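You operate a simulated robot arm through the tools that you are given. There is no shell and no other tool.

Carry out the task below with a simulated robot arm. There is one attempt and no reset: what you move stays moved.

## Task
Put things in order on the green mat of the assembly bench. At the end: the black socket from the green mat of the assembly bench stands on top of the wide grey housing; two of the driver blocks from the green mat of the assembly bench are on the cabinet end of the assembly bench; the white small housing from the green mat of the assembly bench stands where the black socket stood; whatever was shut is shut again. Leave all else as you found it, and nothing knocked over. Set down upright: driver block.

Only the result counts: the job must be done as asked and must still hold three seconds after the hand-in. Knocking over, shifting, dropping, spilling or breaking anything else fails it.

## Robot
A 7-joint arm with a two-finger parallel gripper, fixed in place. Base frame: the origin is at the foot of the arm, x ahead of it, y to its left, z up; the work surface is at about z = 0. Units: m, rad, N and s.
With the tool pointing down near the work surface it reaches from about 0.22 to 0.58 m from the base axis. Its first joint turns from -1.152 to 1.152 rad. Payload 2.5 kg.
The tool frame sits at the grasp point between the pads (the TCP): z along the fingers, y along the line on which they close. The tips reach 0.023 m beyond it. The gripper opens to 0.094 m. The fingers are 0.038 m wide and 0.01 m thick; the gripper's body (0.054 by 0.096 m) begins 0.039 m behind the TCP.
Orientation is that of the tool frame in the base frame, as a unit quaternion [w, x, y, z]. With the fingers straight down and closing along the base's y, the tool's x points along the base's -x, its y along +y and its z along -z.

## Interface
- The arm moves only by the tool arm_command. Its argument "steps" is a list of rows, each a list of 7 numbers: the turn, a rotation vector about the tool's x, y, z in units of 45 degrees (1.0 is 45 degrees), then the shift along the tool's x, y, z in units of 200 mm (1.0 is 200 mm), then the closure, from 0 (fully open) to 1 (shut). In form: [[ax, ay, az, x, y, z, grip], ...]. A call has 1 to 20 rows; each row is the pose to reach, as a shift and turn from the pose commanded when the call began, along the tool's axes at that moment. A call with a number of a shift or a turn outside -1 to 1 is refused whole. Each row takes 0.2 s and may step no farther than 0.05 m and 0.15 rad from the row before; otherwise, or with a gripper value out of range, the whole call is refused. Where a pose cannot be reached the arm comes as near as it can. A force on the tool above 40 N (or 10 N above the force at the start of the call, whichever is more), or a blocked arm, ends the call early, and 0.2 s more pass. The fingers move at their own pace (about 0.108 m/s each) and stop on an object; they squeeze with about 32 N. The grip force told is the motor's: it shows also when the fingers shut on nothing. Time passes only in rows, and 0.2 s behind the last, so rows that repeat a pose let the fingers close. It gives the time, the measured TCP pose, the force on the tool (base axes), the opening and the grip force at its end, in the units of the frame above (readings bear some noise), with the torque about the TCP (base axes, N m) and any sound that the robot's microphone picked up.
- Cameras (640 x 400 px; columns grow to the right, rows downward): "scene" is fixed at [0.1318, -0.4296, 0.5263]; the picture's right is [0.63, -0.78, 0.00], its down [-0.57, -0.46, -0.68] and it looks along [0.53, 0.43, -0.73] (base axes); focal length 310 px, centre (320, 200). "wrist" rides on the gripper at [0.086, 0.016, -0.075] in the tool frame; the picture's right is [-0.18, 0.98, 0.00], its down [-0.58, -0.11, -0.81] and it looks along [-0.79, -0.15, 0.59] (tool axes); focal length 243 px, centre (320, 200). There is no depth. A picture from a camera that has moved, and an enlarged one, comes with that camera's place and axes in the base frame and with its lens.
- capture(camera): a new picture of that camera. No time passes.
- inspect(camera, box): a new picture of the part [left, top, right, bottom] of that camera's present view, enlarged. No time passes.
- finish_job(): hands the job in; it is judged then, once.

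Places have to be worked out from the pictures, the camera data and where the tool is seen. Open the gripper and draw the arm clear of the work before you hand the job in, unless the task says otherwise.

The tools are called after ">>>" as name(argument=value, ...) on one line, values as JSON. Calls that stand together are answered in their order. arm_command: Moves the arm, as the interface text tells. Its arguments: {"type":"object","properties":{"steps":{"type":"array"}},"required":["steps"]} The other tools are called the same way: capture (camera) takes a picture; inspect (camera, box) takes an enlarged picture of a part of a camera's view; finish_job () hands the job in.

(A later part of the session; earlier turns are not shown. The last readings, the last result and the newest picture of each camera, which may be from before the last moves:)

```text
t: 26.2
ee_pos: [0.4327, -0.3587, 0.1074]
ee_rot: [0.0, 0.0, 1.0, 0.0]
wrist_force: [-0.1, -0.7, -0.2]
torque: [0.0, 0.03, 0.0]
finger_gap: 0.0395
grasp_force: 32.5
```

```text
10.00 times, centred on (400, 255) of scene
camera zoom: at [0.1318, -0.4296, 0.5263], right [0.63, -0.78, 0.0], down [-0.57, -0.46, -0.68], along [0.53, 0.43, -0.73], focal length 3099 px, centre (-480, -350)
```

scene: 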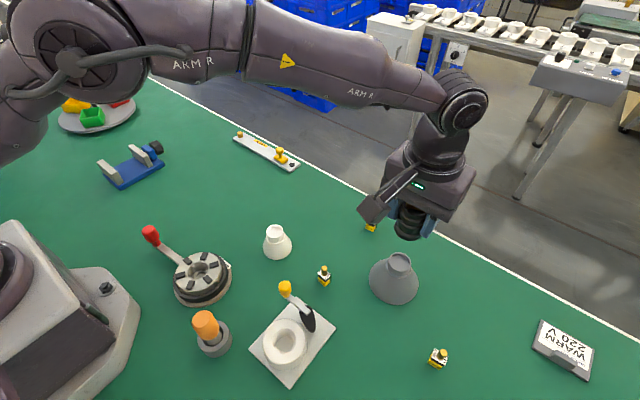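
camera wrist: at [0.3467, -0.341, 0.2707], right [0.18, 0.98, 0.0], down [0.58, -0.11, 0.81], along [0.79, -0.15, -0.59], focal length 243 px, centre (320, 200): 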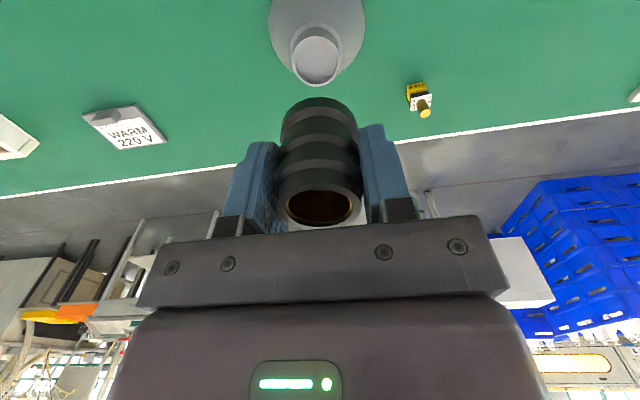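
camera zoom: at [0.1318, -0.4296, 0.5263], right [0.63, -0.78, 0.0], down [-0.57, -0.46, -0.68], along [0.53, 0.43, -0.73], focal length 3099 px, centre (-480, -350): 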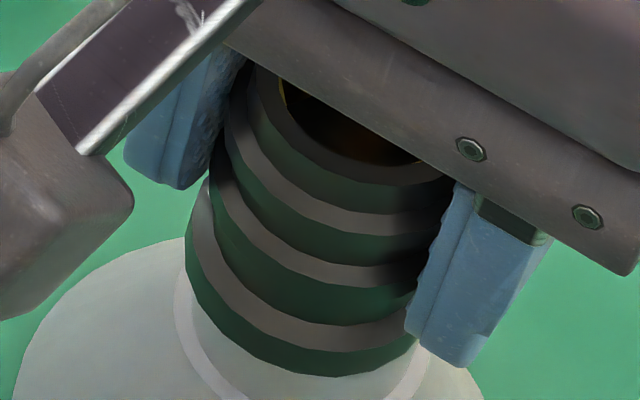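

No contact yet with the socket bottom at ~0.073, so the rim must be near z≈0.070, which puts its center at x≈0.4355. I'll shift +2.5 mm in x, -0.7 mm in y, and keep lowering finely.

>>> arm_command(steps=[[0, 0, 0, -0.0125, -0.0035, 0.0, 1], [0, 0, 0, -0.0125, -0.0035, 0.005, 1], [0, 0, 0, -0.0125, -0.0035, 0.01, 1], [0, 0, 0, -0.0125, -0.0035, 0.015, 1], [0, 0, 0, -0.0125, -0.0035, 0.02, 1], [0, 0, 0, -0.0125, -0.0035, 0.025, 1]])

>>> inspect(camera="wrist", box=[270, 55, 370, 118])

>>> inspect(camera="scene", box=[375, 235, 425, 275])

```text
t: 27.6
ee_pos: [0.4362, -0.3604, 0.1055]
ee_rot: [0.001, 0.0, 1.0, -0.001]
wrist_force: [-2.3, 2.1, 9.0]
torque: [0.06, 0.13, 0.02]
finger_gap: 0.0392
grasp_force: 31.3
```

```text
6.35 times, centred on (320, 86) of wrist
camera zoom: at [0.3503, -0.3444, 0.1802], right [0.18, 0.98, 0.0], down [0.58, -0.11, 0.81], along [0.79, -0.15, -0.59], focal length 1540 px, centre (320, 921)
```

zoom: 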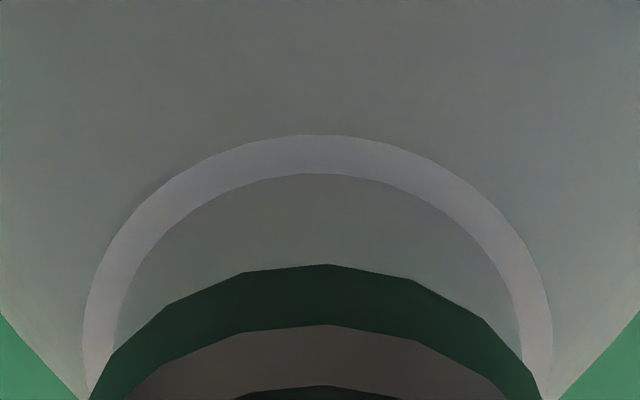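

```text
10.00 times, centred on (400, 255) of scene
camera zoom: at [0.1318, -0.4296, 0.5264], right [0.63, -0.78, 0.0], down [-0.57, -0.46, -0.68], along [0.53, 0.43, -0.73], focal length 3099 px, centre (-480, -350)
```

zoom: 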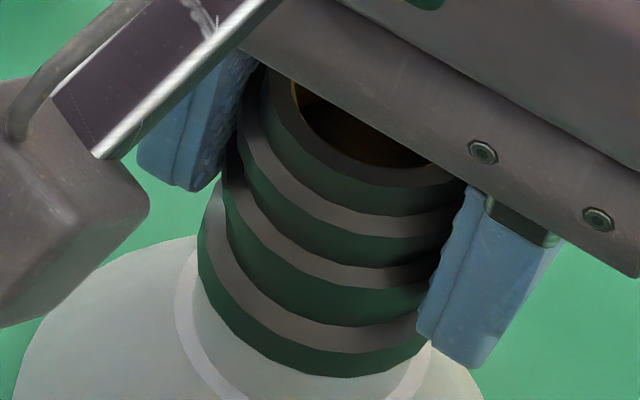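

Contact at TCP z≈0.1055 with ~9 N: the socket rests on the rim and is centered in both views. I'll relieve the pressure slightly, open the gripper, and check.

>>> arm_command(steps=[[0, 0, 0, 0, 0, -0.006, 1], [0, 0, 0, 0, 0, -0.006, 0.9], [0, 0, 0, 0, 0, -0.006, 0.6], [0, 0, 0, 0, 0, -0.006, 0.3], [0, 0, 0, 0, 0, -0.006, 0], [0, 0, 0, 0, 0, -0.006, 0], [0, 0, 0, 0, 0, -0.006, 0]])

>>> capture(camera="wrist")

>>> inspect(camera="scene", box=[340, 200, 468, 300])

```text
t: 29.2
ee_pos: [0.4355, -0.3593, 0.1047]
ee_rot: [0.001, 0.0, 1.0, 0.0]
wrist_force: [0.0, 0.0, 0.3]
torque: [0.01, 0.03, 0.0]
finger_gap: 0.0942
grasp_force: 0.0
```

```text
taken
camera wrist: at [0.3496, -0.3441, 0.1801], right [0.18, 0.98, 0.0], down [0.58, -0.11, 0.81], along [0.79, -0.15, -0.59], focal length 243 px, centre (320, 200)
```

wrist: 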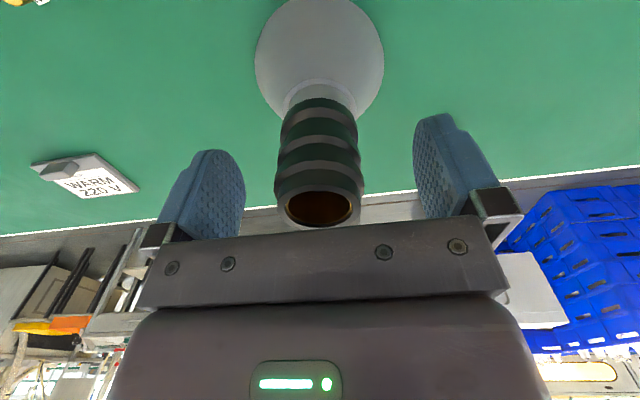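

```text
4.00 times, centred on (404, 250) of scene
camera zoom: at [0.1318, -0.4296, 0.5263], right [0.63, -0.78, 0.0], down [-0.57, -0.46, -0.68], along [0.53, 0.43, -0.73], focal length 1240 px, centre (-16, 0)
```

zoom: 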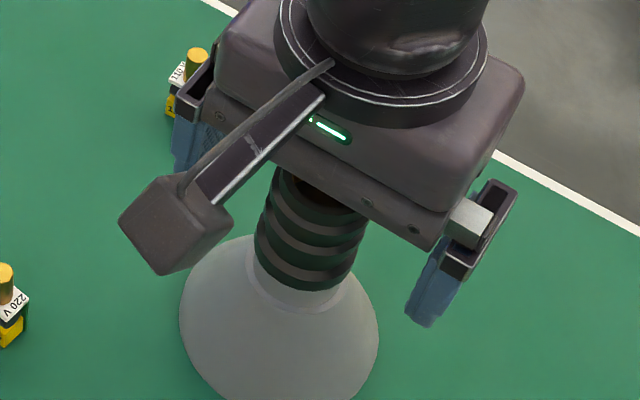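

The socket stands on the housing, fingers fully open. Retreating straight up.

>>> arm_command(steps=[[0, 0, 0, 0, 0, -0.08, 0], [0, 0, 0, 0, 0, -0.2, 0], [0, 0, 0, 0, 0, -0.35, 0], [0, 0, 0, 0, 0, -0.55, 0], [0, 0, 0, 0, 0, -0.7, 0], [0, 0, 0, 0, 0, -0.7, 0]])

>>> capture(camera="wrist")

>>> inspect(camera="scene", box=[340, 200, 468, 300])

```text
t: 30.6
ee_pos: [0.4367, -0.3589, 0.245]
ee_rot: [-0.001, 0.0, 1.0, 0.0]
wrist_force: [-0.2, -0.1, -0.4]
torque: [0.02, -0.02, 0.0]
finger_gap: 0.094
grasp_force: 0.1
```

```text
taken
camera wrist: at [0.3512, -0.3433, 0.3203], right [0.18, 0.98, 0.0], down [0.58, -0.11, 0.81], along [0.79, -0.15, -0.59], focal length 243 px, centre (320, 200)
```

wrist: 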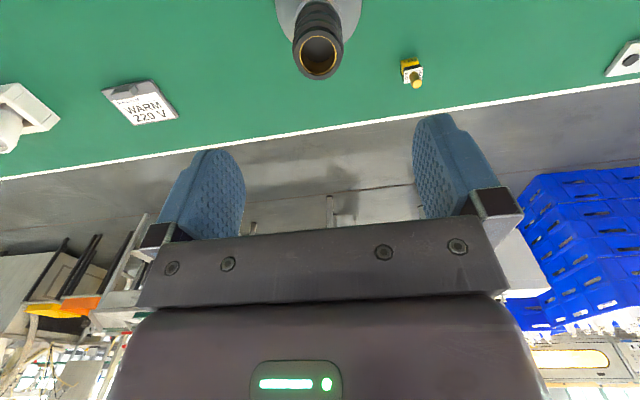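

```text
4.00 times, centred on (404, 250) of scene
camera zoom: at [0.1318, -0.4296, 0.5263], right [0.63, -0.78, 0.0], down [-0.57, -0.46, -0.68], along [0.53, 0.43, -0.73], focal length 1240 px, centre (-16, 0)
```

zoom: 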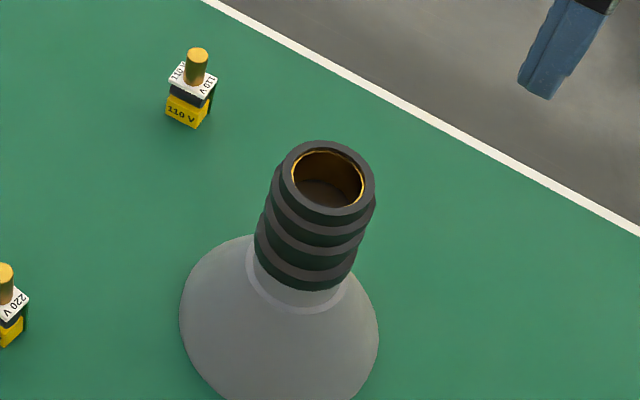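

The socket is standing well on the grey housing. Next I examine the white small housing closely.

>>> inspect(camera="scene", box=[245, 215, 309, 270])

>>> inspect(camera="scene", box=[220, 210, 350, 300])

```text
7.27 times, centred on (277, 242) of scene
camera zoom: at [0.1318, -0.4296, 0.5263], right [0.63, -0.78, 0.0], down [-0.57, -0.46, -0.68], along [0.53, 0.43, -0.73], focal length 2254 px, centre (633, -109)
```

zoom: 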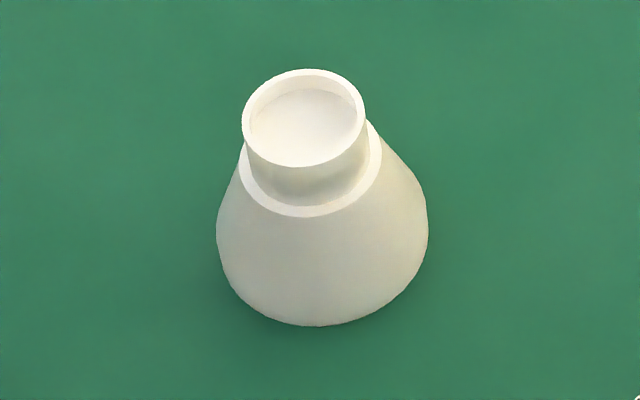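

```text
4.44 times, centred on (285, 255) of scene
camera zoom: at [0.1318, -0.4296, 0.5263], right [0.63, -0.78, 0.0], down [-0.57, -0.46, -0.68], along [0.53, 0.43, -0.73], focal length 1377 px, centre (476, -44)
```

zoom: 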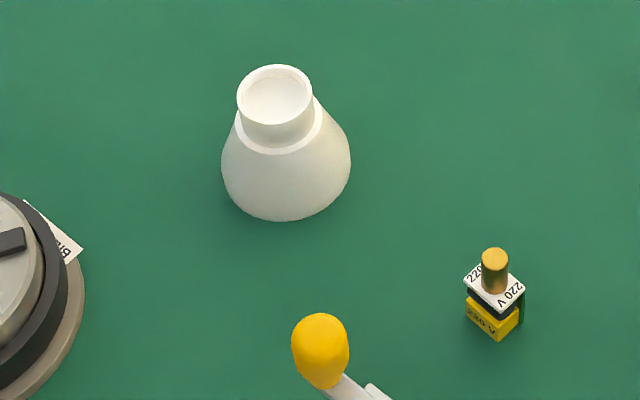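

The white housing is a small cone with a cylindrical neck (radius ≈0.016, z≈0.04–0.057) at about (0.356, -0.140). I'll fly over at height to view it with the wrist camera.

>>> arm_command(steps=[[0, 0, 0, 0.07, 0.17, 0, 0], [0, 0, 0, 0.14, 0.34, 0, 0], [0, 0, 0, 0.21, 0.51, 0, 0], [0, 0, 0, 0.28, 0.68, 0, 0], [0, 0, 0, 0.35, 0.85, 0, 0], [0, 0, 0, 0.4075, 1.0, 0, 0], [0, 0, 0, 0.4075, 1.0, 0.12, 0], [0, 0, 0, 0.4075, 1.0, 0.27, 0], [0, 0, 0, 0.4075, 1.0, 0.27, 0]])

>>> capture(camera="wrist")

>>> capture(camera="scene")

```text
t: 32.6
ee_pos: [0.3568, -0.16, 0.1899]
ee_rot: [0.0, 0.0, 1.0, 0.0]
wrist_force: [0.3, -0.1, -0.7]
torque: [0.01, -0.02, 0.04]
finger_gap: 0.0941
grasp_force: 0.1
```

```text
taken
camera wrist: at [0.2696, -0.1437, 0.2663], right [0.18, 0.98, 0.0], down [0.58, -0.11, 0.81], along [0.79, -0.15, -0.59], focal length 243 px, centre (320, 200)
```

wrist: 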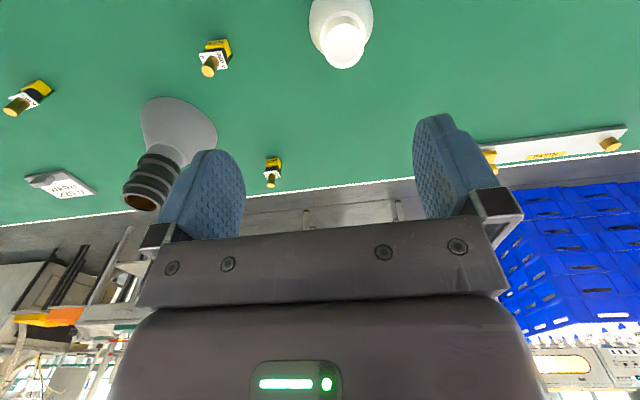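

```text
taken
```

scene: 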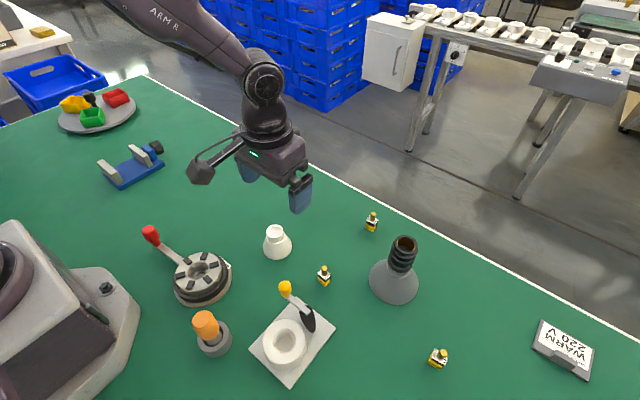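

>>> inspect(camera="wrist", box=[260, 0, 420, 100])

```text
4.00 times, centred on (340, 50) of wrist
camera zoom: at [0.2696, -0.1437, 0.2663], right [0.18, 0.98, 0.0], down [0.58, -0.11, 0.81], along [0.79, -0.15, -0.59], focal length 970 px, centre (240, 800)
```

zoom: 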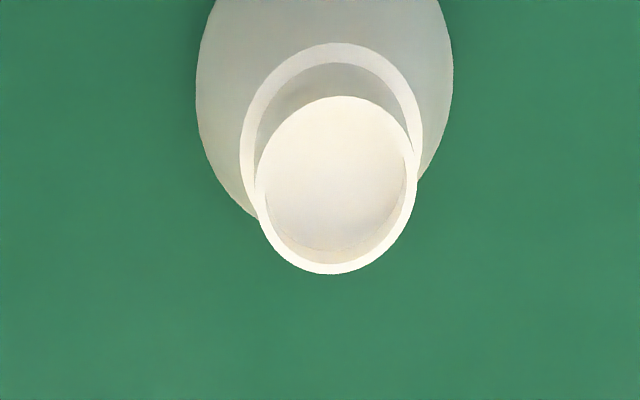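

The white housing is at (0.355, -0.140), neck radius ≈0.016. I'll move over it and descend to TCP z=0.10 (tips 2 cm above its rim) to check alignment.

>>> arm_command(steps=[[0, 0, 0, 0.005, 0.0975, 0.1, 0], [0, 0, 0, 0.005, 0.0975, 0.25, 0], [0, 0, 0, 0.005, 0.0975, 0.38, 0], [0, 0, 0, 0.005, 0.0975, 0.4535, 0], [0, 0, 0, 0.005, 0.0975, 0.4535, 0]])

>>> capture(camera="wrist")

>>> inspect(camera="scene", box=[220, 180, 340, 270])

```text
t: 33.8
ee_pos: [0.3547, -0.1402, 0.0992]
ee_rot: [0.0, 0.0, 1.0, 0.0]
wrist_force: [0.7, 0.4, 0.3]
torque: [0.01, -0.02, 0.0]
finger_gap: 0.0943
grasp_force: 0.0
```

```text
taken
camera wrist: at [0.268, -0.1248, 0.1755], right [0.18, 0.98, 0.0], down [0.58, -0.11, 0.81], along [0.79, -0.15, -0.59], focal length 243 px, centre (320, 200)
```

wrist: 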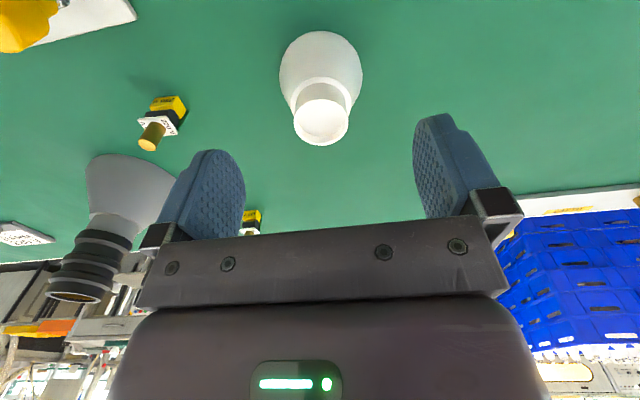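

```text
4.44 times, centred on (280, 225) of scene
camera zoom: at [0.1318, -0.4296, 0.5263], right [0.63, -0.78, 0.0], down [-0.57, -0.46, -0.68], along [0.53, 0.43, -0.73], focal length 1377 px, centre (498, 89)
```

zoom: 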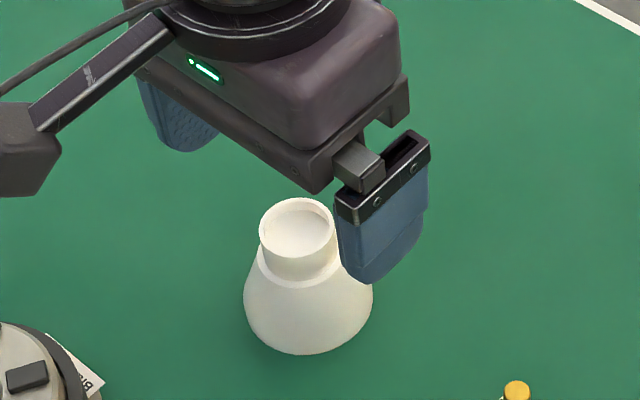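

Aligned within a millimetre. I'll lower to TCP z=0.066 (tips just above the shoulder at the neck's bottom) and close on the neck.

>>> arm_command(steps=[[0, 0, 0, 0, 0, 0.06, 0], [0, 0, 0, 0, 0, 0.12, 0], [0, 0, 0, 0, 0, 0.17, 0], [0, 0, 0, 0, 0, 0.17, 0], [0, 0, 0, 0, 0, 0.17, 0.4]])

>>> capture(camera="wrist")

>>> inspect(camera="scene", box=[220, 180, 340, 270])

```text
t: 35.0
ee_pos: [0.3539, -0.1405, 0.0667]
ee_rot: [0.0, 0.0, 1.0, 0.0]
wrist_force: [0.6, 0.5, -0.3]
torque: [0.01, -0.03, 0.01]
finger_gap: 0.0562
grasp_force: 0.0
```

```text
taken
camera wrist: at [0.2672, -0.1239, 0.1419], right [0.18, 0.98, 0.0], down [0.58, -0.11, 0.81], along [0.79, -0.15, -0.59], focal length 243 px, centre (320, 200)
```

wrist: 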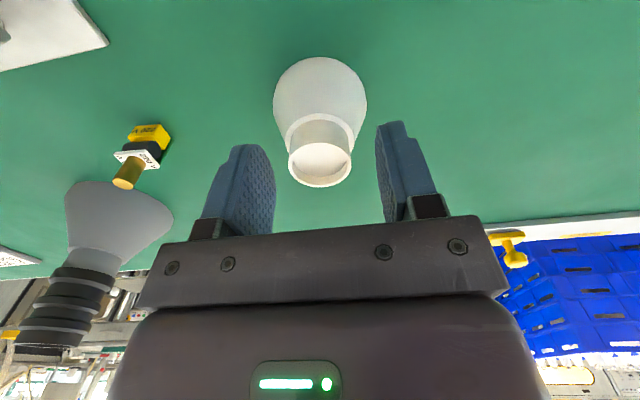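

```text
4.44 times, centred on (280, 225) of scene
camera zoom: at [0.1318, -0.4296, 0.5263], right [0.63, -0.78, 0.0], down [-0.57, -0.46, -0.68], along [0.53, 0.43, -0.73], focal length 1377 px, centre (498, 89)
```

zoom: 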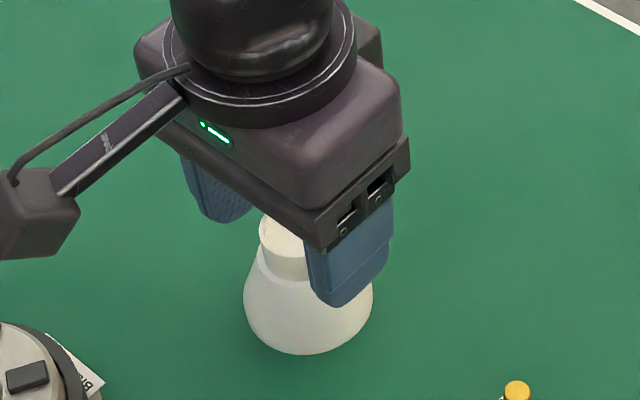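

The fingers straddle the neck with tips just above the shoulder. Closing fully.

>>> arm_command(steps=[[0, 0, 0, 0, 0, 0, 0.6], [0, 0, 0, 0, 0, 0, 0.8], [0, 0, 0, 0, 0, 0, 1], [0, 0, 0, 0, 0, 0, 1], [0, 0, 0, 0, 0, 0, 1]])

>>> capture(camera="wrist")

>>> inspect(camera="scene", box=[220, 180, 340, 270])

```text
t: 36.2
ee_pos: [0.3538, -0.1405, 0.0669]
ee_rot: [0.0, 0.0, 1.0, 0.0]
wrist_force: [-0.6, -1.0, 1.2]
torque: [-0.05, 0.0, 0.01]
finger_gap: 0.0304
grasp_force: 32.0
```

```text
taken
camera wrist: at [0.2672, -0.124, 0.142], right [0.18, 0.98, 0.0], down [0.58, -0.11, 0.81], along [0.79, -0.15, -0.59], focal length 243 px, centre (320, 200)
```

wrist: 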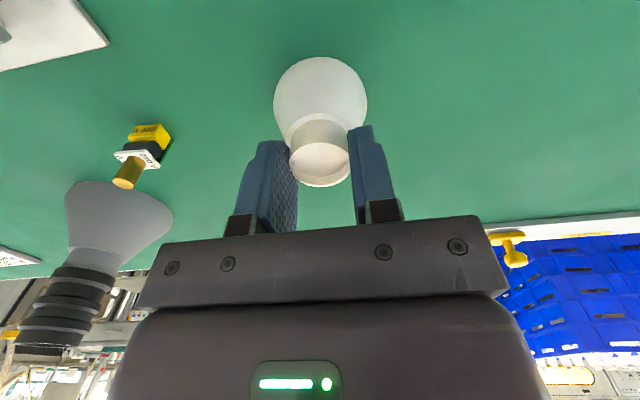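

```text
4.44 times, centred on (280, 225) of scene
camera zoom: at [0.1318, -0.4296, 0.5264], right [0.63, -0.78, 0.0], down [-0.57, -0.46, -0.68], along [0.53, 0.43, -0.73], focal length 1377 px, centre (498, 89)
```

zoom: 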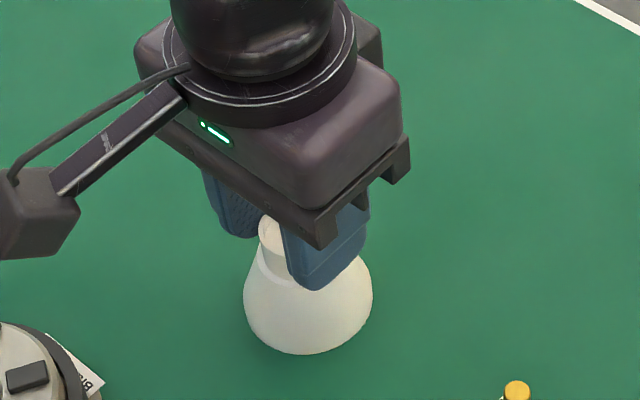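

Gripped the neck (gap 0.030 m). Lifting slowly by 8 cm and checking.

>>> arm_command(steps=[[0, 0, 0, 0, 0, -0.04, 1], [0, 0, 0, 0, 0, -0.12, 1], [0, 0, 0, 0, 0, -0.22, 1], [0, 0, 0, 0, 0, -0.32, 1], [0, 0, 0, 0, 0, -0.4, 1], [0, 0, 0, 0, 0, -0.4, 1]])

>>> capture(camera="wrist")

>>> inspect(camera="scene", box=[220, 160, 348, 270])

```text
t: 37.6
ee_pos: [0.352, -0.141, 0.1463]
ee_rot: [0.0, -0.001, 1.0, 0.0]
wrist_force: [0.3, 0.7, -1.4]
torque: [0.01, 0.01, -0.02]
finger_gap: 0.0301
grasp_force: 31.8
```

```text
taken
camera wrist: at [0.2652, -0.1243, 0.2218], right [0.18, 0.98, 0.0], down [0.58, -0.11, 0.81], along [0.79, -0.15, -0.59], focal length 243 px, centre (320, 200)
```

wrist: 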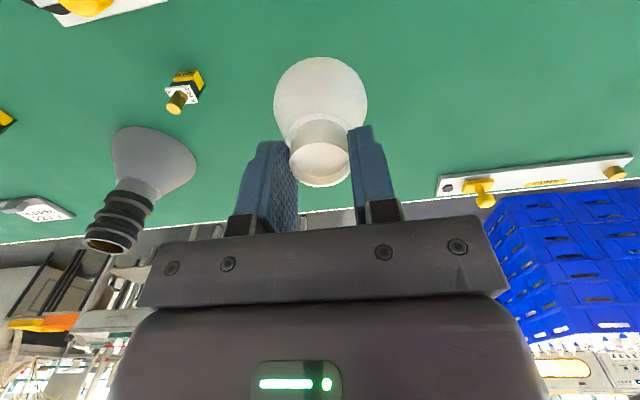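

```text
3.64 times, centred on (284, 215) of scene
camera zoom: at [0.1318, -0.4296, 0.5263], right [0.63, -0.78, 0.0], down [-0.57, -0.46, -0.68], along [0.53, 0.43, -0.73], focal length 1127 px, centre (451, 146)
```

zoom: 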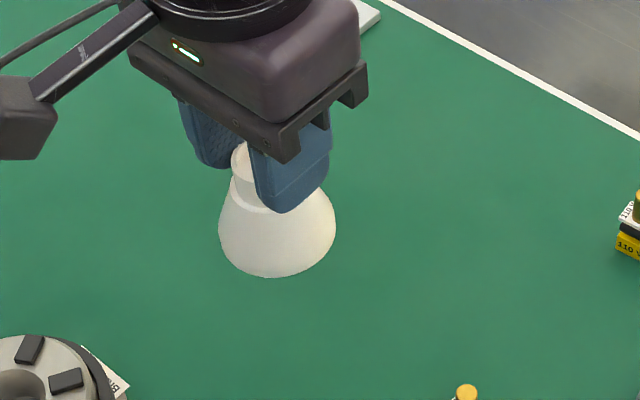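

The white housing hangs upright. Moving to the socket's former spot (0.498, -0.161) at height.

>>> arm_command(steps=[[0, 0, 0, -0.1, -0.015, 0, 1], [0, 0, 0, -0.25, -0.035, 0, 1], [0, 0, 0, -0.4, -0.055, 0, 1], [0, 0, 0, -0.55, -0.08, 0, 1], [0, 0, 0, -0.66, -0.095, 0, 1], [0, 0, 0, -0.715, -0.104, 0, 1], [0, 0, 0, -0.715, -0.104, 0, 1]])

>>> capture(camera="wrist")

>>> inspect(camera="scene", box=[260, 130, 420, 230])

```text
t: 39.2
ee_pos: [0.4983, -0.1606, 0.1446]
ee_rot: [0.001, 0.0, 1.0, 0.0]
wrist_force: [0.3, -0.4, -0.4]
torque: [0.0, 0.01, 0.04]
finger_gap: 0.0301
grasp_force: 31.9
```

```text
taken
camera wrist: at [0.4122, -0.1456, 0.2207], right [0.18, 0.98, 0.0], down [0.58, -0.11, 0.81], along [0.79, -0.15, -0.59], focal length 243 px, centre (320, 200)
```

wrist: 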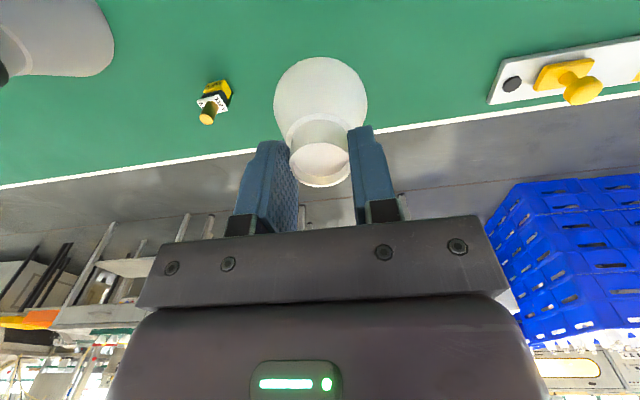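

```text
4.00 times, centred on (340, 180) of scene
camera zoom: at [0.1318, -0.4296, 0.5263], right [0.63, -0.78, 0.0], down [-0.57, -0.46, -0.68], along [0.53, 0.43, -0.73], focal length 1240 px, centre (240, 280)
```

zoom: 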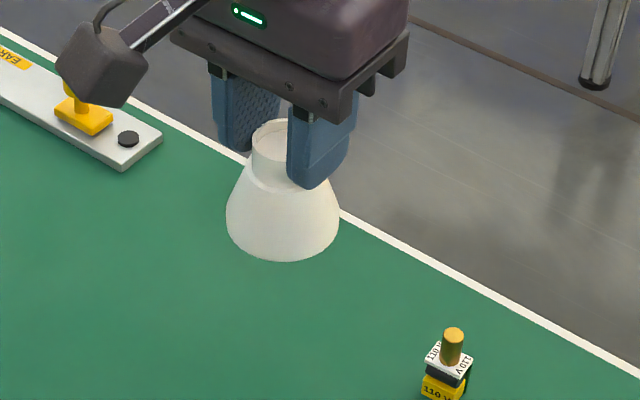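

Over the target. Lowering: quickly to ~0.075, then in fine steps until the base touches the mat.

>>> arm_command(steps=[[0, 0, 0, 0, 0, 0.1, 1], [0, 0, 0, 0, 0, 0.2, 1], [0, 0, 0, 0, 0, 0.29, 1], [0, 0, 0, 0, 0, 0.35, 1], [0, 0, 0, 0, 0, 0.37, 1], [0, 0, 0, 0, 0, 0.385, 1], [0, 0, 0, 0, 0, 0.395, 1], [0, 0, 0, 0, 0, 0.4, 1], [0, 0, 0, 0, 0, 0.405, 1]])

>>> capture(camera="wrist")

>>> inspect(camera="scene", box=[280, 160, 376, 235])

```text
t: 41.2
ee_pos: [0.4972, -0.1613, 0.0672]
ee_rot: [0.001, 0.0, 1.0, 0.001]
wrist_force: [-8.9, 3.5, 20.2]
torque: [0.07, 0.46, 0.06]
finger_gap: 0.0301
grasp_force: 32.1
```

```text
taken
camera wrist: at [0.411, -0.1457, 0.1415], right [0.18, 0.98, 0.0], down [0.58, -0.11, 0.81], along [0.79, -0.15, -0.59], focal length 243 px, centre (320, 200)
```

wrist: 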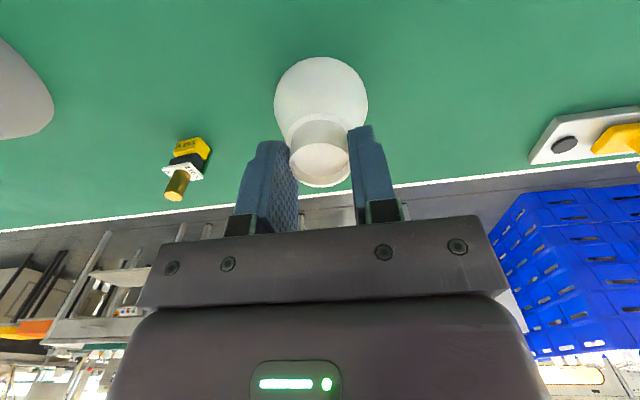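

```text
5.33 times, centred on (328, 198) of scene
camera zoom: at [0.1317, -0.4296, 0.5264], right [0.63, -0.78, 0.0], down [-0.57, -0.46, -0.68], along [0.53, 0.43, -0.73], focal length 1653 px, centre (277, 213)
```

zoom: 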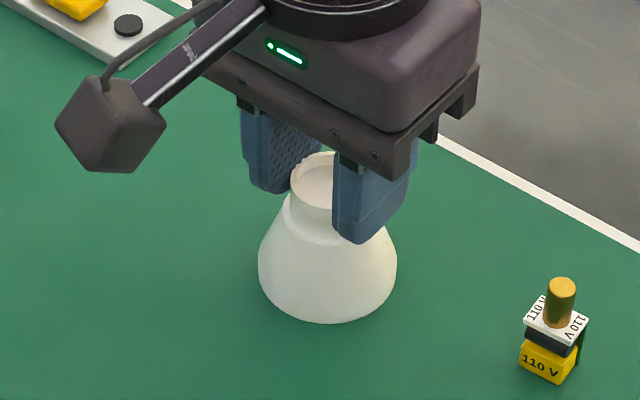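

Base is on the mat (20 N). I'll back off about 1.7 mm to relieve the force, then open gradually.

>>> arm_command(steps=[[0, 0, 0, 0, 0, -0.005, 1], [0, 0, 0, 0, 0, -0.009, 1], [0, 0, 0, 0, 0, -0.009, 1]])

```text
t: 42.0
ee_pos: [0.4983, -0.1615, 0.0663]
ee_rot: [0.002, 0.0, 1.0, -0.001]
wrist_force: [0.2, 0.7, 12.7]
torque: [-0.1, 0.01, 0.04]
finger_gap: 0.0301
grasp_force: 31.9
```

Still ~13 N downward; I'll raise another millimetre and then open.

>>> arm_command(steps=[[0, 0, 0, 0, 0, -0.005, 1], [0, 0, 0, 0, 0, -0.005, 0.9], [0, 0, 0, 0, 0, -0.005, 0.7], [0, 0, 0, 0, 0, -0.005, 0.4], [0, 0, 0, 0, 0, -0.005, 0.2], [0, 0, 0, 0, 0, -0.005, 0], [0, 0, 0, 0, 0, -0.005, 0]])

>>> capture(camera="wrist")

>>> inspect(camera="scene", box=[280, 160, 376, 235])

```text
t: 43.6
ee_pos: [0.4969, -0.1611, 0.0679]
ee_rot: [0.0, -0.001, 1.0, 0.0]
wrist_force: [-0.8, 0.2, 0.9]
torque: [-0.01, 0.0, 0.0]
finger_gap: 0.0938
grasp_force: 0.1
```

```text
taken
camera wrist: at [0.4103, -0.1456, 0.1429], right [0.18, 0.98, 0.0], down [0.58, -0.11, 0.81], along [0.79, -0.15, -0.59], focal length 243 px, centre (320, 200)
```

wrist: 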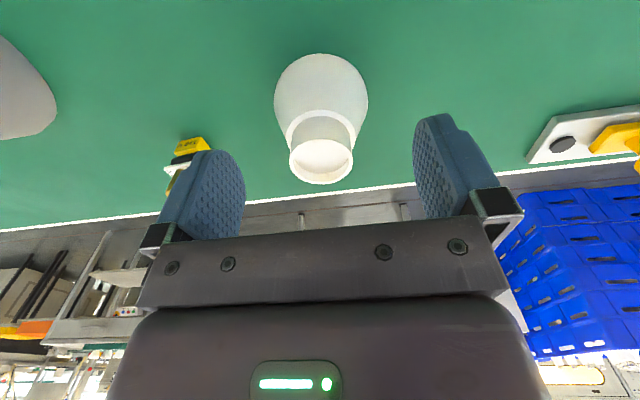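

```text
5.33 times, centred on (328, 198) of scene
camera zoom: at [0.1318, -0.4296, 0.5263], right [0.63, -0.78, 0.0], down [-0.57, -0.46, -0.68], along [0.53, 0.43, -0.73], focal length 1653 px, centre (277, 213)
```

zoom: 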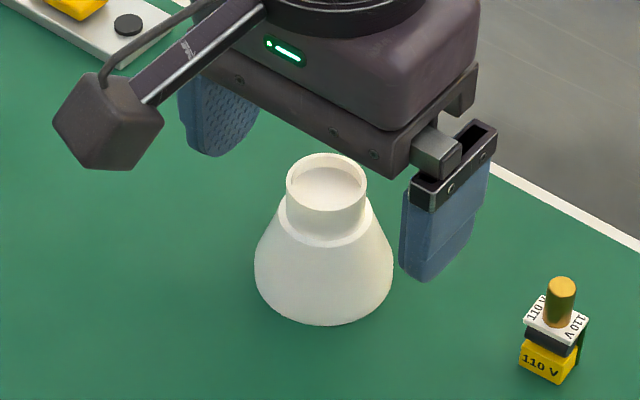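

The white housing stands at the socket's former place. Rising straight up, then moving over toward the 220 V block at about (0.356, -0.26).

>>> arm_command(steps=[[0, 0, 0, 0, 0, -0.1, 0], [0, 0, 0, 0, 0, -0.3, 0], [0, 0, 0, 0, 0, -0.5, 0], [0, 0, 0, 0, 0, -0.65, 0], [0, 0, 0, 0.14, -0.1, -0.65, 0], [0, 0, 0, 0.28, -0.2, -0.65, 0], [0, 0, 0, 0.42, -0.3, -0.65, 0], [0, 0, 0, 0.56, -0.4, -0.65, 0], [0, 0, 0, 0.71, -0.495, -0.65, 0], [0, 0, 0, 0.71, -0.495, -0.65, 0]])

>>> capture(camera="wrist")

>>> capture(camera="scene")

```text
t: 45.8
ee_pos: [0.3564, -0.2602, 0.1975]
ee_rot: [0.0, 0.0, 1.0, 0.0]
wrist_force: [-0.7, 0.8, 1.3]
torque: [0.02, 0.02, -0.04]
finger_gap: 0.0941
grasp_force: 0.2
```

```text
taken
camera wrist: at [0.2701, -0.2439, 0.2728], right [0.18, 0.98, 0.0], down [0.58, -0.11, 0.81], along [0.79, -0.15, -0.59], focal length 243 px, centre (320, 200)
```

wrist: 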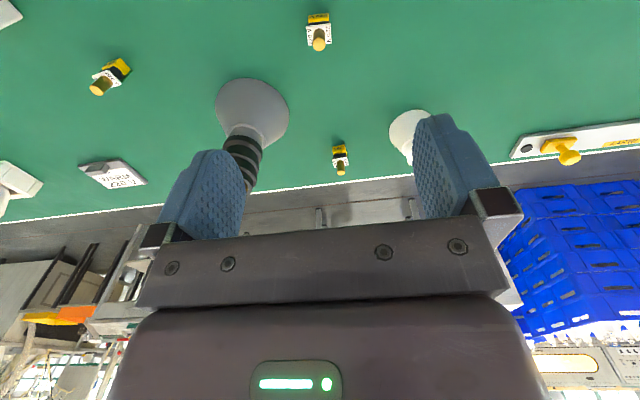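

```text
taken
```

scene: 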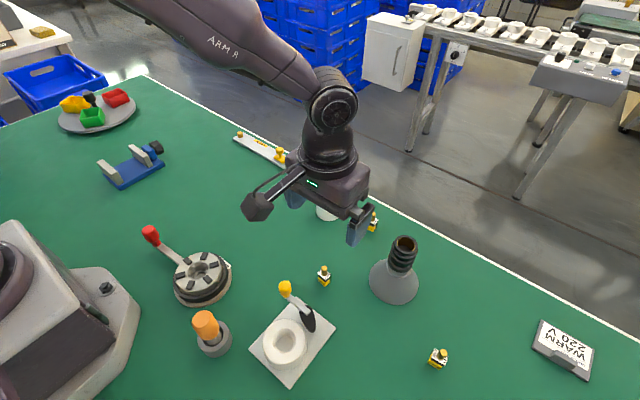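

>>> inspect(camera="wrist", box=[280, 0, 360, 60])

>>> inspect(camera="wrist", box=[60, 40, 160, 110])

>>> inspect(camera="scene", box=[300, 250, 350, 290])

```text
6.67 times, centred on (320, 30) of wrist
camera zoom: at [0.2701, -0.2439, 0.2728], right [0.18, 0.98, 0.0], down [0.58, -0.11, 0.81], along [0.79, -0.15, -0.59], focal length 1618 px, centre (320, 1333)
```

zoom: 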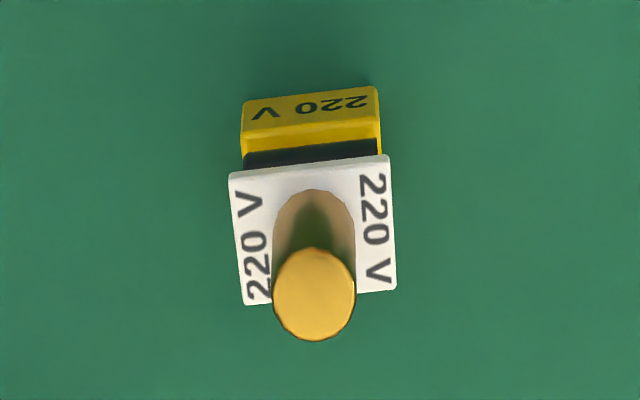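

```text
5.71 times, centred on (110, 75) of wrist
camera zoom: at [0.2701, -0.2439, 0.2728], right [0.18, 0.98, 0.0], down [0.58, -0.11, 0.81], along [0.79, -0.15, -0.59], focal length 1386 px, centre (1520, 914)
```

zoom: 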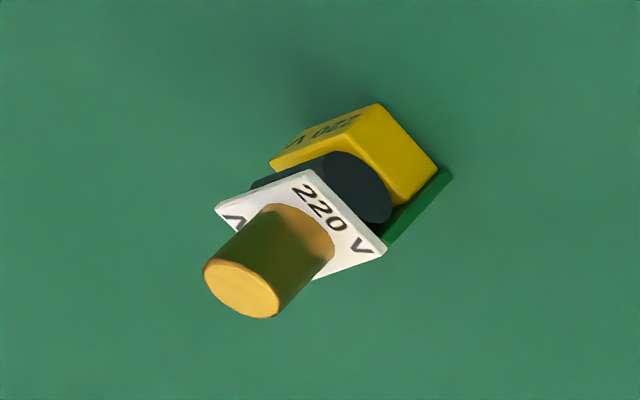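

```text
10.00 times, centred on (325, 270) of scene
camera zoom: at [0.1318, -0.4296, 0.5263], right [0.63, -0.78, 0.0], down [-0.57, -0.46, -0.68], along [0.53, 0.43, -0.73], focal length 3099 px, centre (270, -500)
```

zoom: 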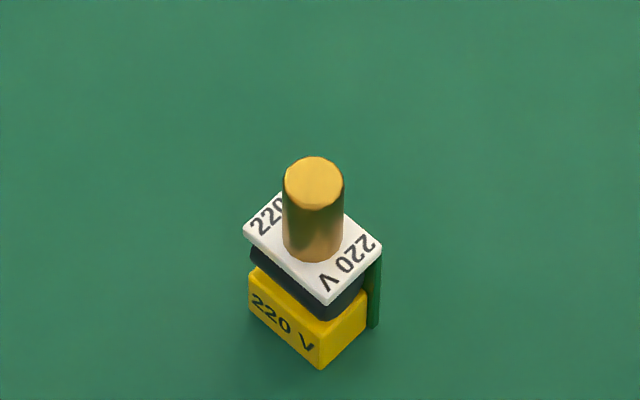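

Block details: ~0.02 m wide, axis-aligned, plate at z≈0.024, brass post top ≈0.047, centered near (0.357, -0.260). I'll descend to z=0.09 for a check.

>>> arm_command(steps=[[0, 0, 0, -0.005, 0, 0.15, 0], [0, 0, 0, -0.005, 0, 0.32, 0], [0, 0, 0, -0.005, 0, 0.46, 0], [0, 0, 0, -0.005, 0, 0.54, 0], [0, 0, 0, -0.005, 0, 0.54, 0]])

>>> capture(camera="wrist")

>>> inspect(camera="scene", box=[270, 210, 380, 300])

```text
t: 47.0
ee_pos: [0.355, -0.2607, 0.0899]
ee_rot: [0.001, 0.0, 1.0, 0.0]
wrist_force: [-0.4, 0.8, 0.3]
torque: [-0.01, 0.01, 0.0]
finger_gap: 0.0939
grasp_force: 0.1
```

```text
taken
camera wrist: at [0.2689, -0.2444, 0.1642], right [0.18, 0.98, 0.0], down [0.58, -0.11, 0.81], along [0.79, -0.15, -0.59], focal length 243 px, centre (320, 200)
```

wrist: 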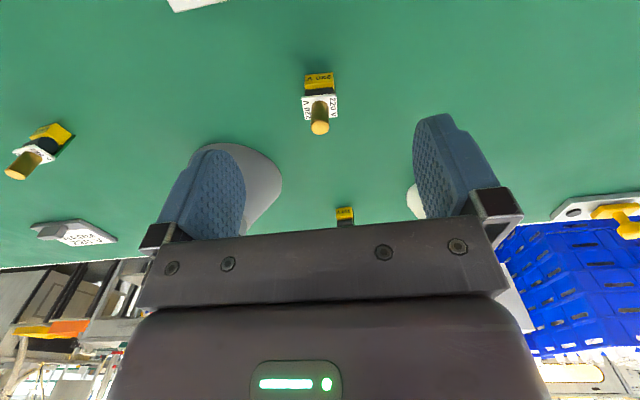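

```text
4.44 times, centred on (325, 255) of scene
camera zoom: at [0.1318, -0.4296, 0.5263], right [0.63, -0.78, 0.0], down [-0.57, -0.46, -0.68], along [0.53, 0.43, -0.73], focal length 1377 px, centre (298, -44)
```

zoom: 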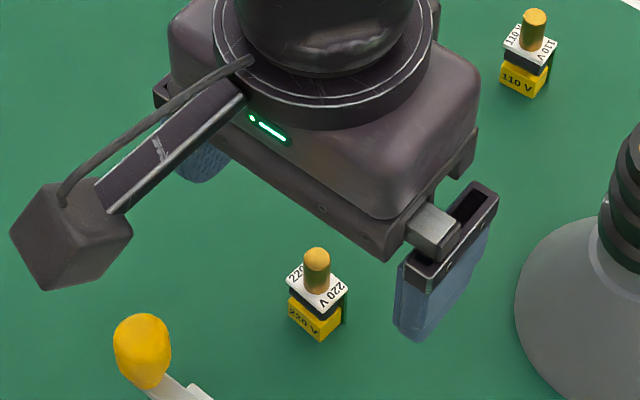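

Working out the yellow lever knob from two views puts it at (0.278, -0.240, z≈0.07–0.083): right under where the wrist camera would descend. I'll rise and turn the tool 90° so the camera swings to the free +y side, and grip the block front-to-back (along x) instead.

>>> arm_command(steps=[[0, 0, 0, 0, 0, -0.2, 0], [0, 0, 0, 0, 0, -0.35, 0], [0, 0, 0.18, 0, 0, -0.35, 0], [0, 0, 0.36, 0, 0, -0.35, 0], [0, 0, 0.54, 0, 0, -0.35, 0], [0, 0, 0.72, 0, 0, -0.35, 0], [0, 0, 0.9, 0, 0, -0.35, 0], [0, 0, 1.0, 0, 0, -0.35, 0]])

>>> arm_command(steps=[[0, 0, 0.18, 0, 0, 0, 0], [0, 0, 0.36, 0, 0, 0, 0], [0, 0, 0.54, 0, 0, 0, 0], [0, 0, 0.72, 0, 0, 0, 0], [0, 0, 0.9, 0, 0, 0, 0], [0, 0, 1.0, 0, 0, 0, 0], [0, 0, 1.0, 0, 0, 0, 0]])

>>> capture(camera="wrist")

>>> capture(camera="scene")

```text
t: 48.8
ee_pos: [0.3548, -0.2588, 0.1582]
ee_rot: [0.0, 0.384, 0.923, 0.0]
wrist_force: [0.2, -0.1, -1.2]
torque: [0.02, 0.01, -0.05]
finger_gap: 0.0939
grasp_force: 0.1
```

```text
t: 50.4
ee_pos: [0.3564, -0.2609, 0.1616]
ee_rot: [0.0, 0.708, 0.706, 0.001]
wrist_force: [-0.5, 0.3, 0.1]
torque: [0.01, 0.01, -0.01]
finger_gap: 0.0941
grasp_force: 0.1
```

```text
taken
camera wrist: at [0.3729, -0.1739, 0.2361], right [0.98, -0.19, 0.0], down [-0.11, -0.58, 0.81], along [-0.15, -0.79, -0.59], focal length 243 px, centre (320, 200)
```

wrist: 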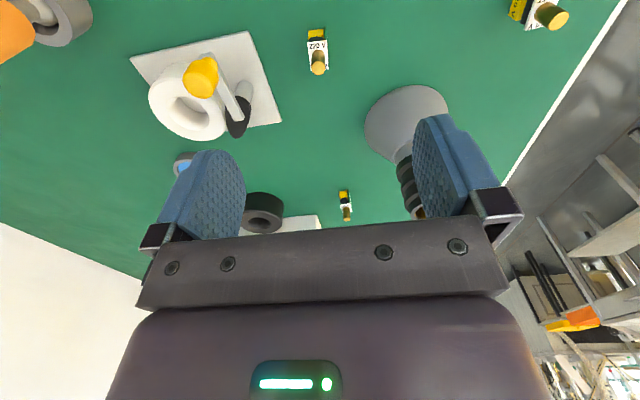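

```text
taken
```

scene: 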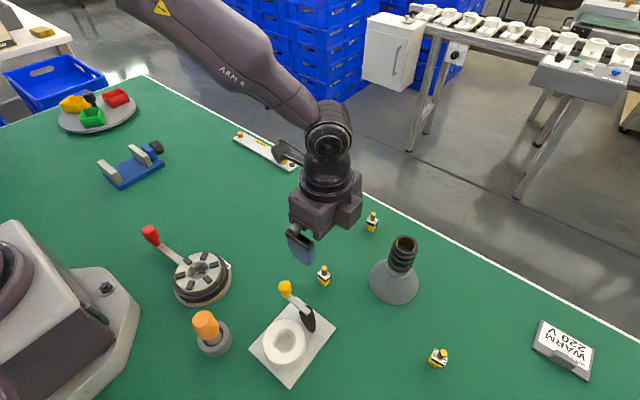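

>>> inspect(camera="wrist", box=[270, 10, 370, 90])

>>> inspect(camera="wrist", box=[120, 10, 300, 150])

```text
5.00 times, centred on (320, 50) of wrist
camera zoom: at [0.3729, -0.1739, 0.2361], right [0.98, -0.19, 0.0], down [-0.11, -0.58, 0.81], along [-0.15, -0.79, -0.59], focal length 1213 px, centre (320, 950)
```

zoom: 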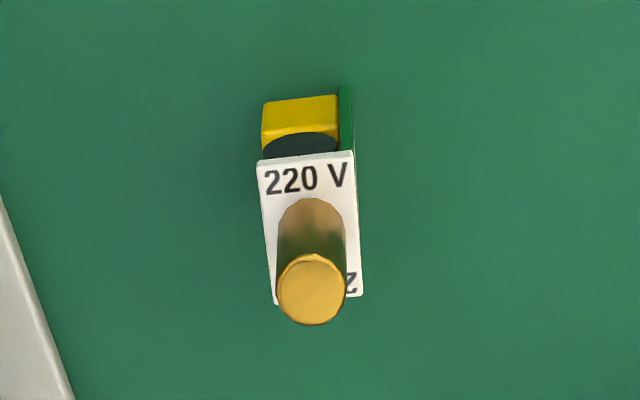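

```text
2.86 times, centred on (210, 80) of wrist
camera zoom: at [0.3729, -0.1739, 0.2361], right [0.98, -0.19, 0.0], down [-0.11, -0.58, 0.81], along [-0.15, -0.79, -0.59], focal length 693 px, centre (634, 543)
```

zoom: 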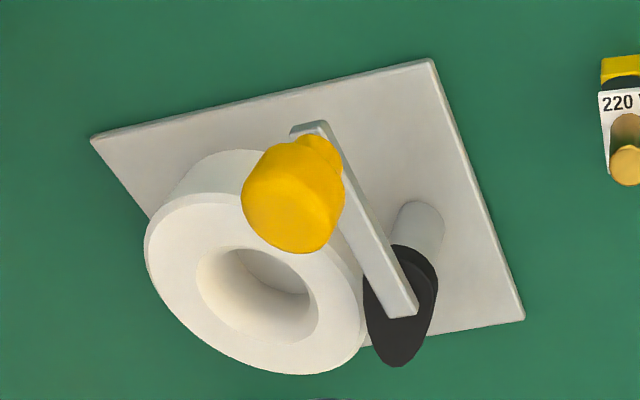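

The block spans x≈0.349–0.364 and y≈-0.251…-0.272, so the center is about (0.3565, -0.2615). I'll half-close the fingers (to keep clear of the yellow knob) and descend around the block to z=0.03.

>>> arm_command(steps=[[0, 0, 0, -0.0075, 0, 0, 0.3], [0, 0, 0, -0.0075, 0, 0, 0.5], [0, 0, 0, -0.0075, 0, 0.12, 0.5], [0, 0, 0, -0.0075, 0, 0.24, 0.5], [0, 0, 0, -0.0075, 0, 0.36, 0.5], [0, 0, 0, -0.0075, 0, 0.45, 0.5], [0, 0, 0, -0.0075, 0, 0.45, 0.5]])

>>> capture(camera="wrist")

>>> inspect(camera="scene", box=[250, 190, 400, 310])

```text
t: 52.0
ee_pos: [0.3562, -0.2602, 0.069]
ee_rot: [-0.001, 0.707, 0.707, 0.0]
wrist_force: [0.6, 0.3, -0.1]
torque: [0.01, 0.03, 0.01]
finger_gap: 0.0473
grasp_force: 0.0
```

```text
taken
camera wrist: at [0.3724, -0.1748, 0.144], right [0.98, -0.18, 0.0], down [-0.11, -0.58, 0.81], along [-0.15, -0.79, -0.59], focal length 243 px, centre (320, 200)
```

wrist: 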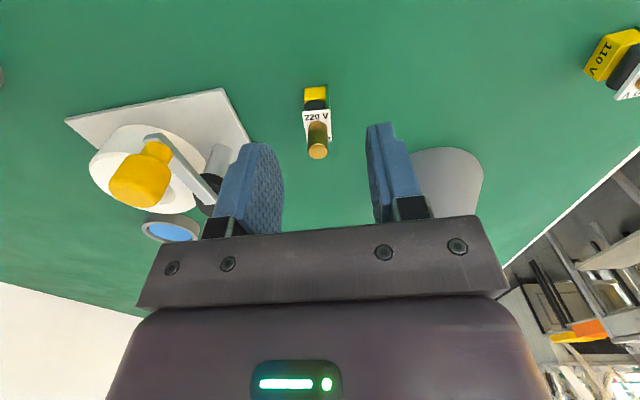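

```text
3.33 times, centred on (325, 250) of scene
camera zoom: at [0.1318, -0.4296, 0.5263], right [0.63, -0.78, 0.0], down [-0.57, -0.46, -0.68], along [0.53, 0.43, -0.73], focal length 1033 px, centre (303, 33)
```

zoom: 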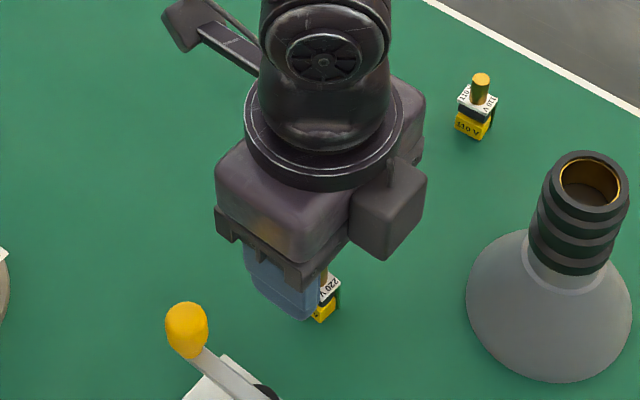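

Clear of the knob, block centered between the fingers. Continuing down to z=0.03.

>>> arm_command(steps=[[0, 0, 0, 0, 0, 0.07, 0.5], [0, 0, 0, 0, 0, 0.14, 0.5], [0, 0, 0, 0, 0, 0.199, 0.5], [0, 0, 0, 0, 0, 0.199, 0.5]])

>>> capture(camera="wrist")

>>> inspect(camera="scene", box=[250, 190, 400, 310])

```text
t: 53.0
ee_pos: [0.3559, -0.2632, 0.0282]
ee_rot: [0.0, 0.707, 0.707, 0.0]
wrist_force: [0.5, 0.1, -0.7]
torque: [0.0, 0.03, 0.02]
finger_gap: 0.047
grasp_force: 0.0
```

```text
taken
camera wrist: at [0.3731, -0.1763, 0.1045], right [0.98, -0.18, 0.0], down [-0.11, -0.58, 0.81], along [-0.15, -0.79, -0.59], focal length 243 px, centre (320, 200)
```

wrist: 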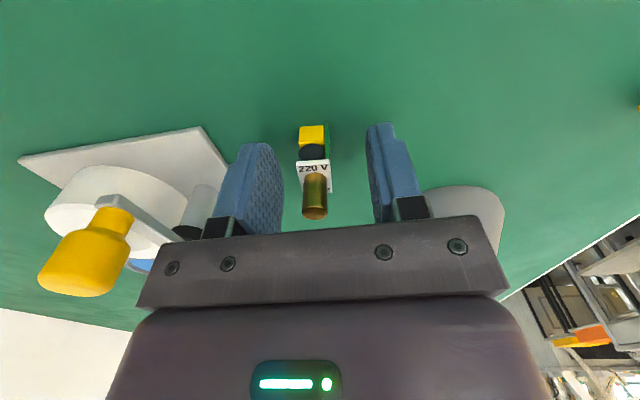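

```text
3.33 times, centred on (325, 250) of scene
camera zoom: at [0.1318, -0.4296, 0.5263], right [0.63, -0.78, 0.0], down [-0.57, -0.46, -0.68], along [0.53, 0.43, -0.73], focal length 1033 px, centre (303, 33)
```

zoom: 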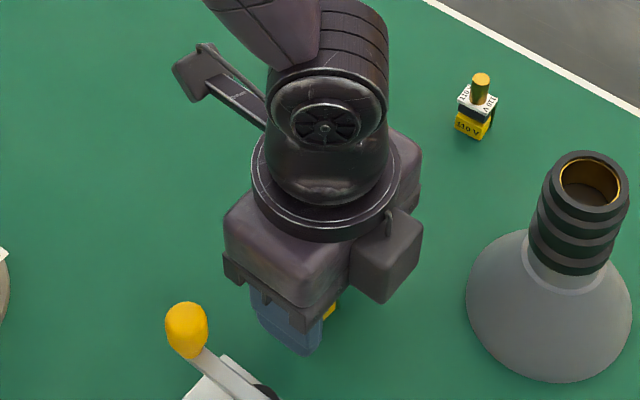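

The block sits ~2 mm toward -x from the grip center; I'll shift by -2 mm and close.

>>> arm_command(steps=[[0, 0, 0, 0, -0.01, 0, 0.5], [0, 0, 0, 0, -0.01, 0, 0.65], [0, 0, 0, 0, -0.01, 0, 0.8], [0, 0, 0, 0, -0.01, 0, 1], [0, 0, 0, 0, -0.01, 0, 1], [0, 0, 0, 0, -0.01, 0, 1]])

>>> capture(camera="wrist")

```text
t: 54.4
ee_pos: [0.3533, -0.2619, 0.0299]
ee_rot: [0.0, 0.707, 0.707, 0.0]
wrist_force: [0.6, -0.5, 0.4]
torque: [-0.01, 0.01, 0.04]
finger_gap: 0.0136
grasp_force: 31.9
```

```text
taken
camera wrist: at [0.3711, -0.1761, 0.1051], right [0.98, -0.18, 0.0], down [-0.11, -0.58, 0.81], along [-0.15, -0.79, -0.59], focal length 243 px, centre (320, 200)
```

wrist: 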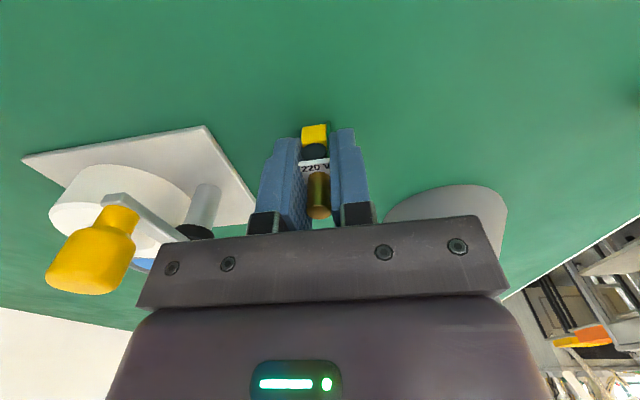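

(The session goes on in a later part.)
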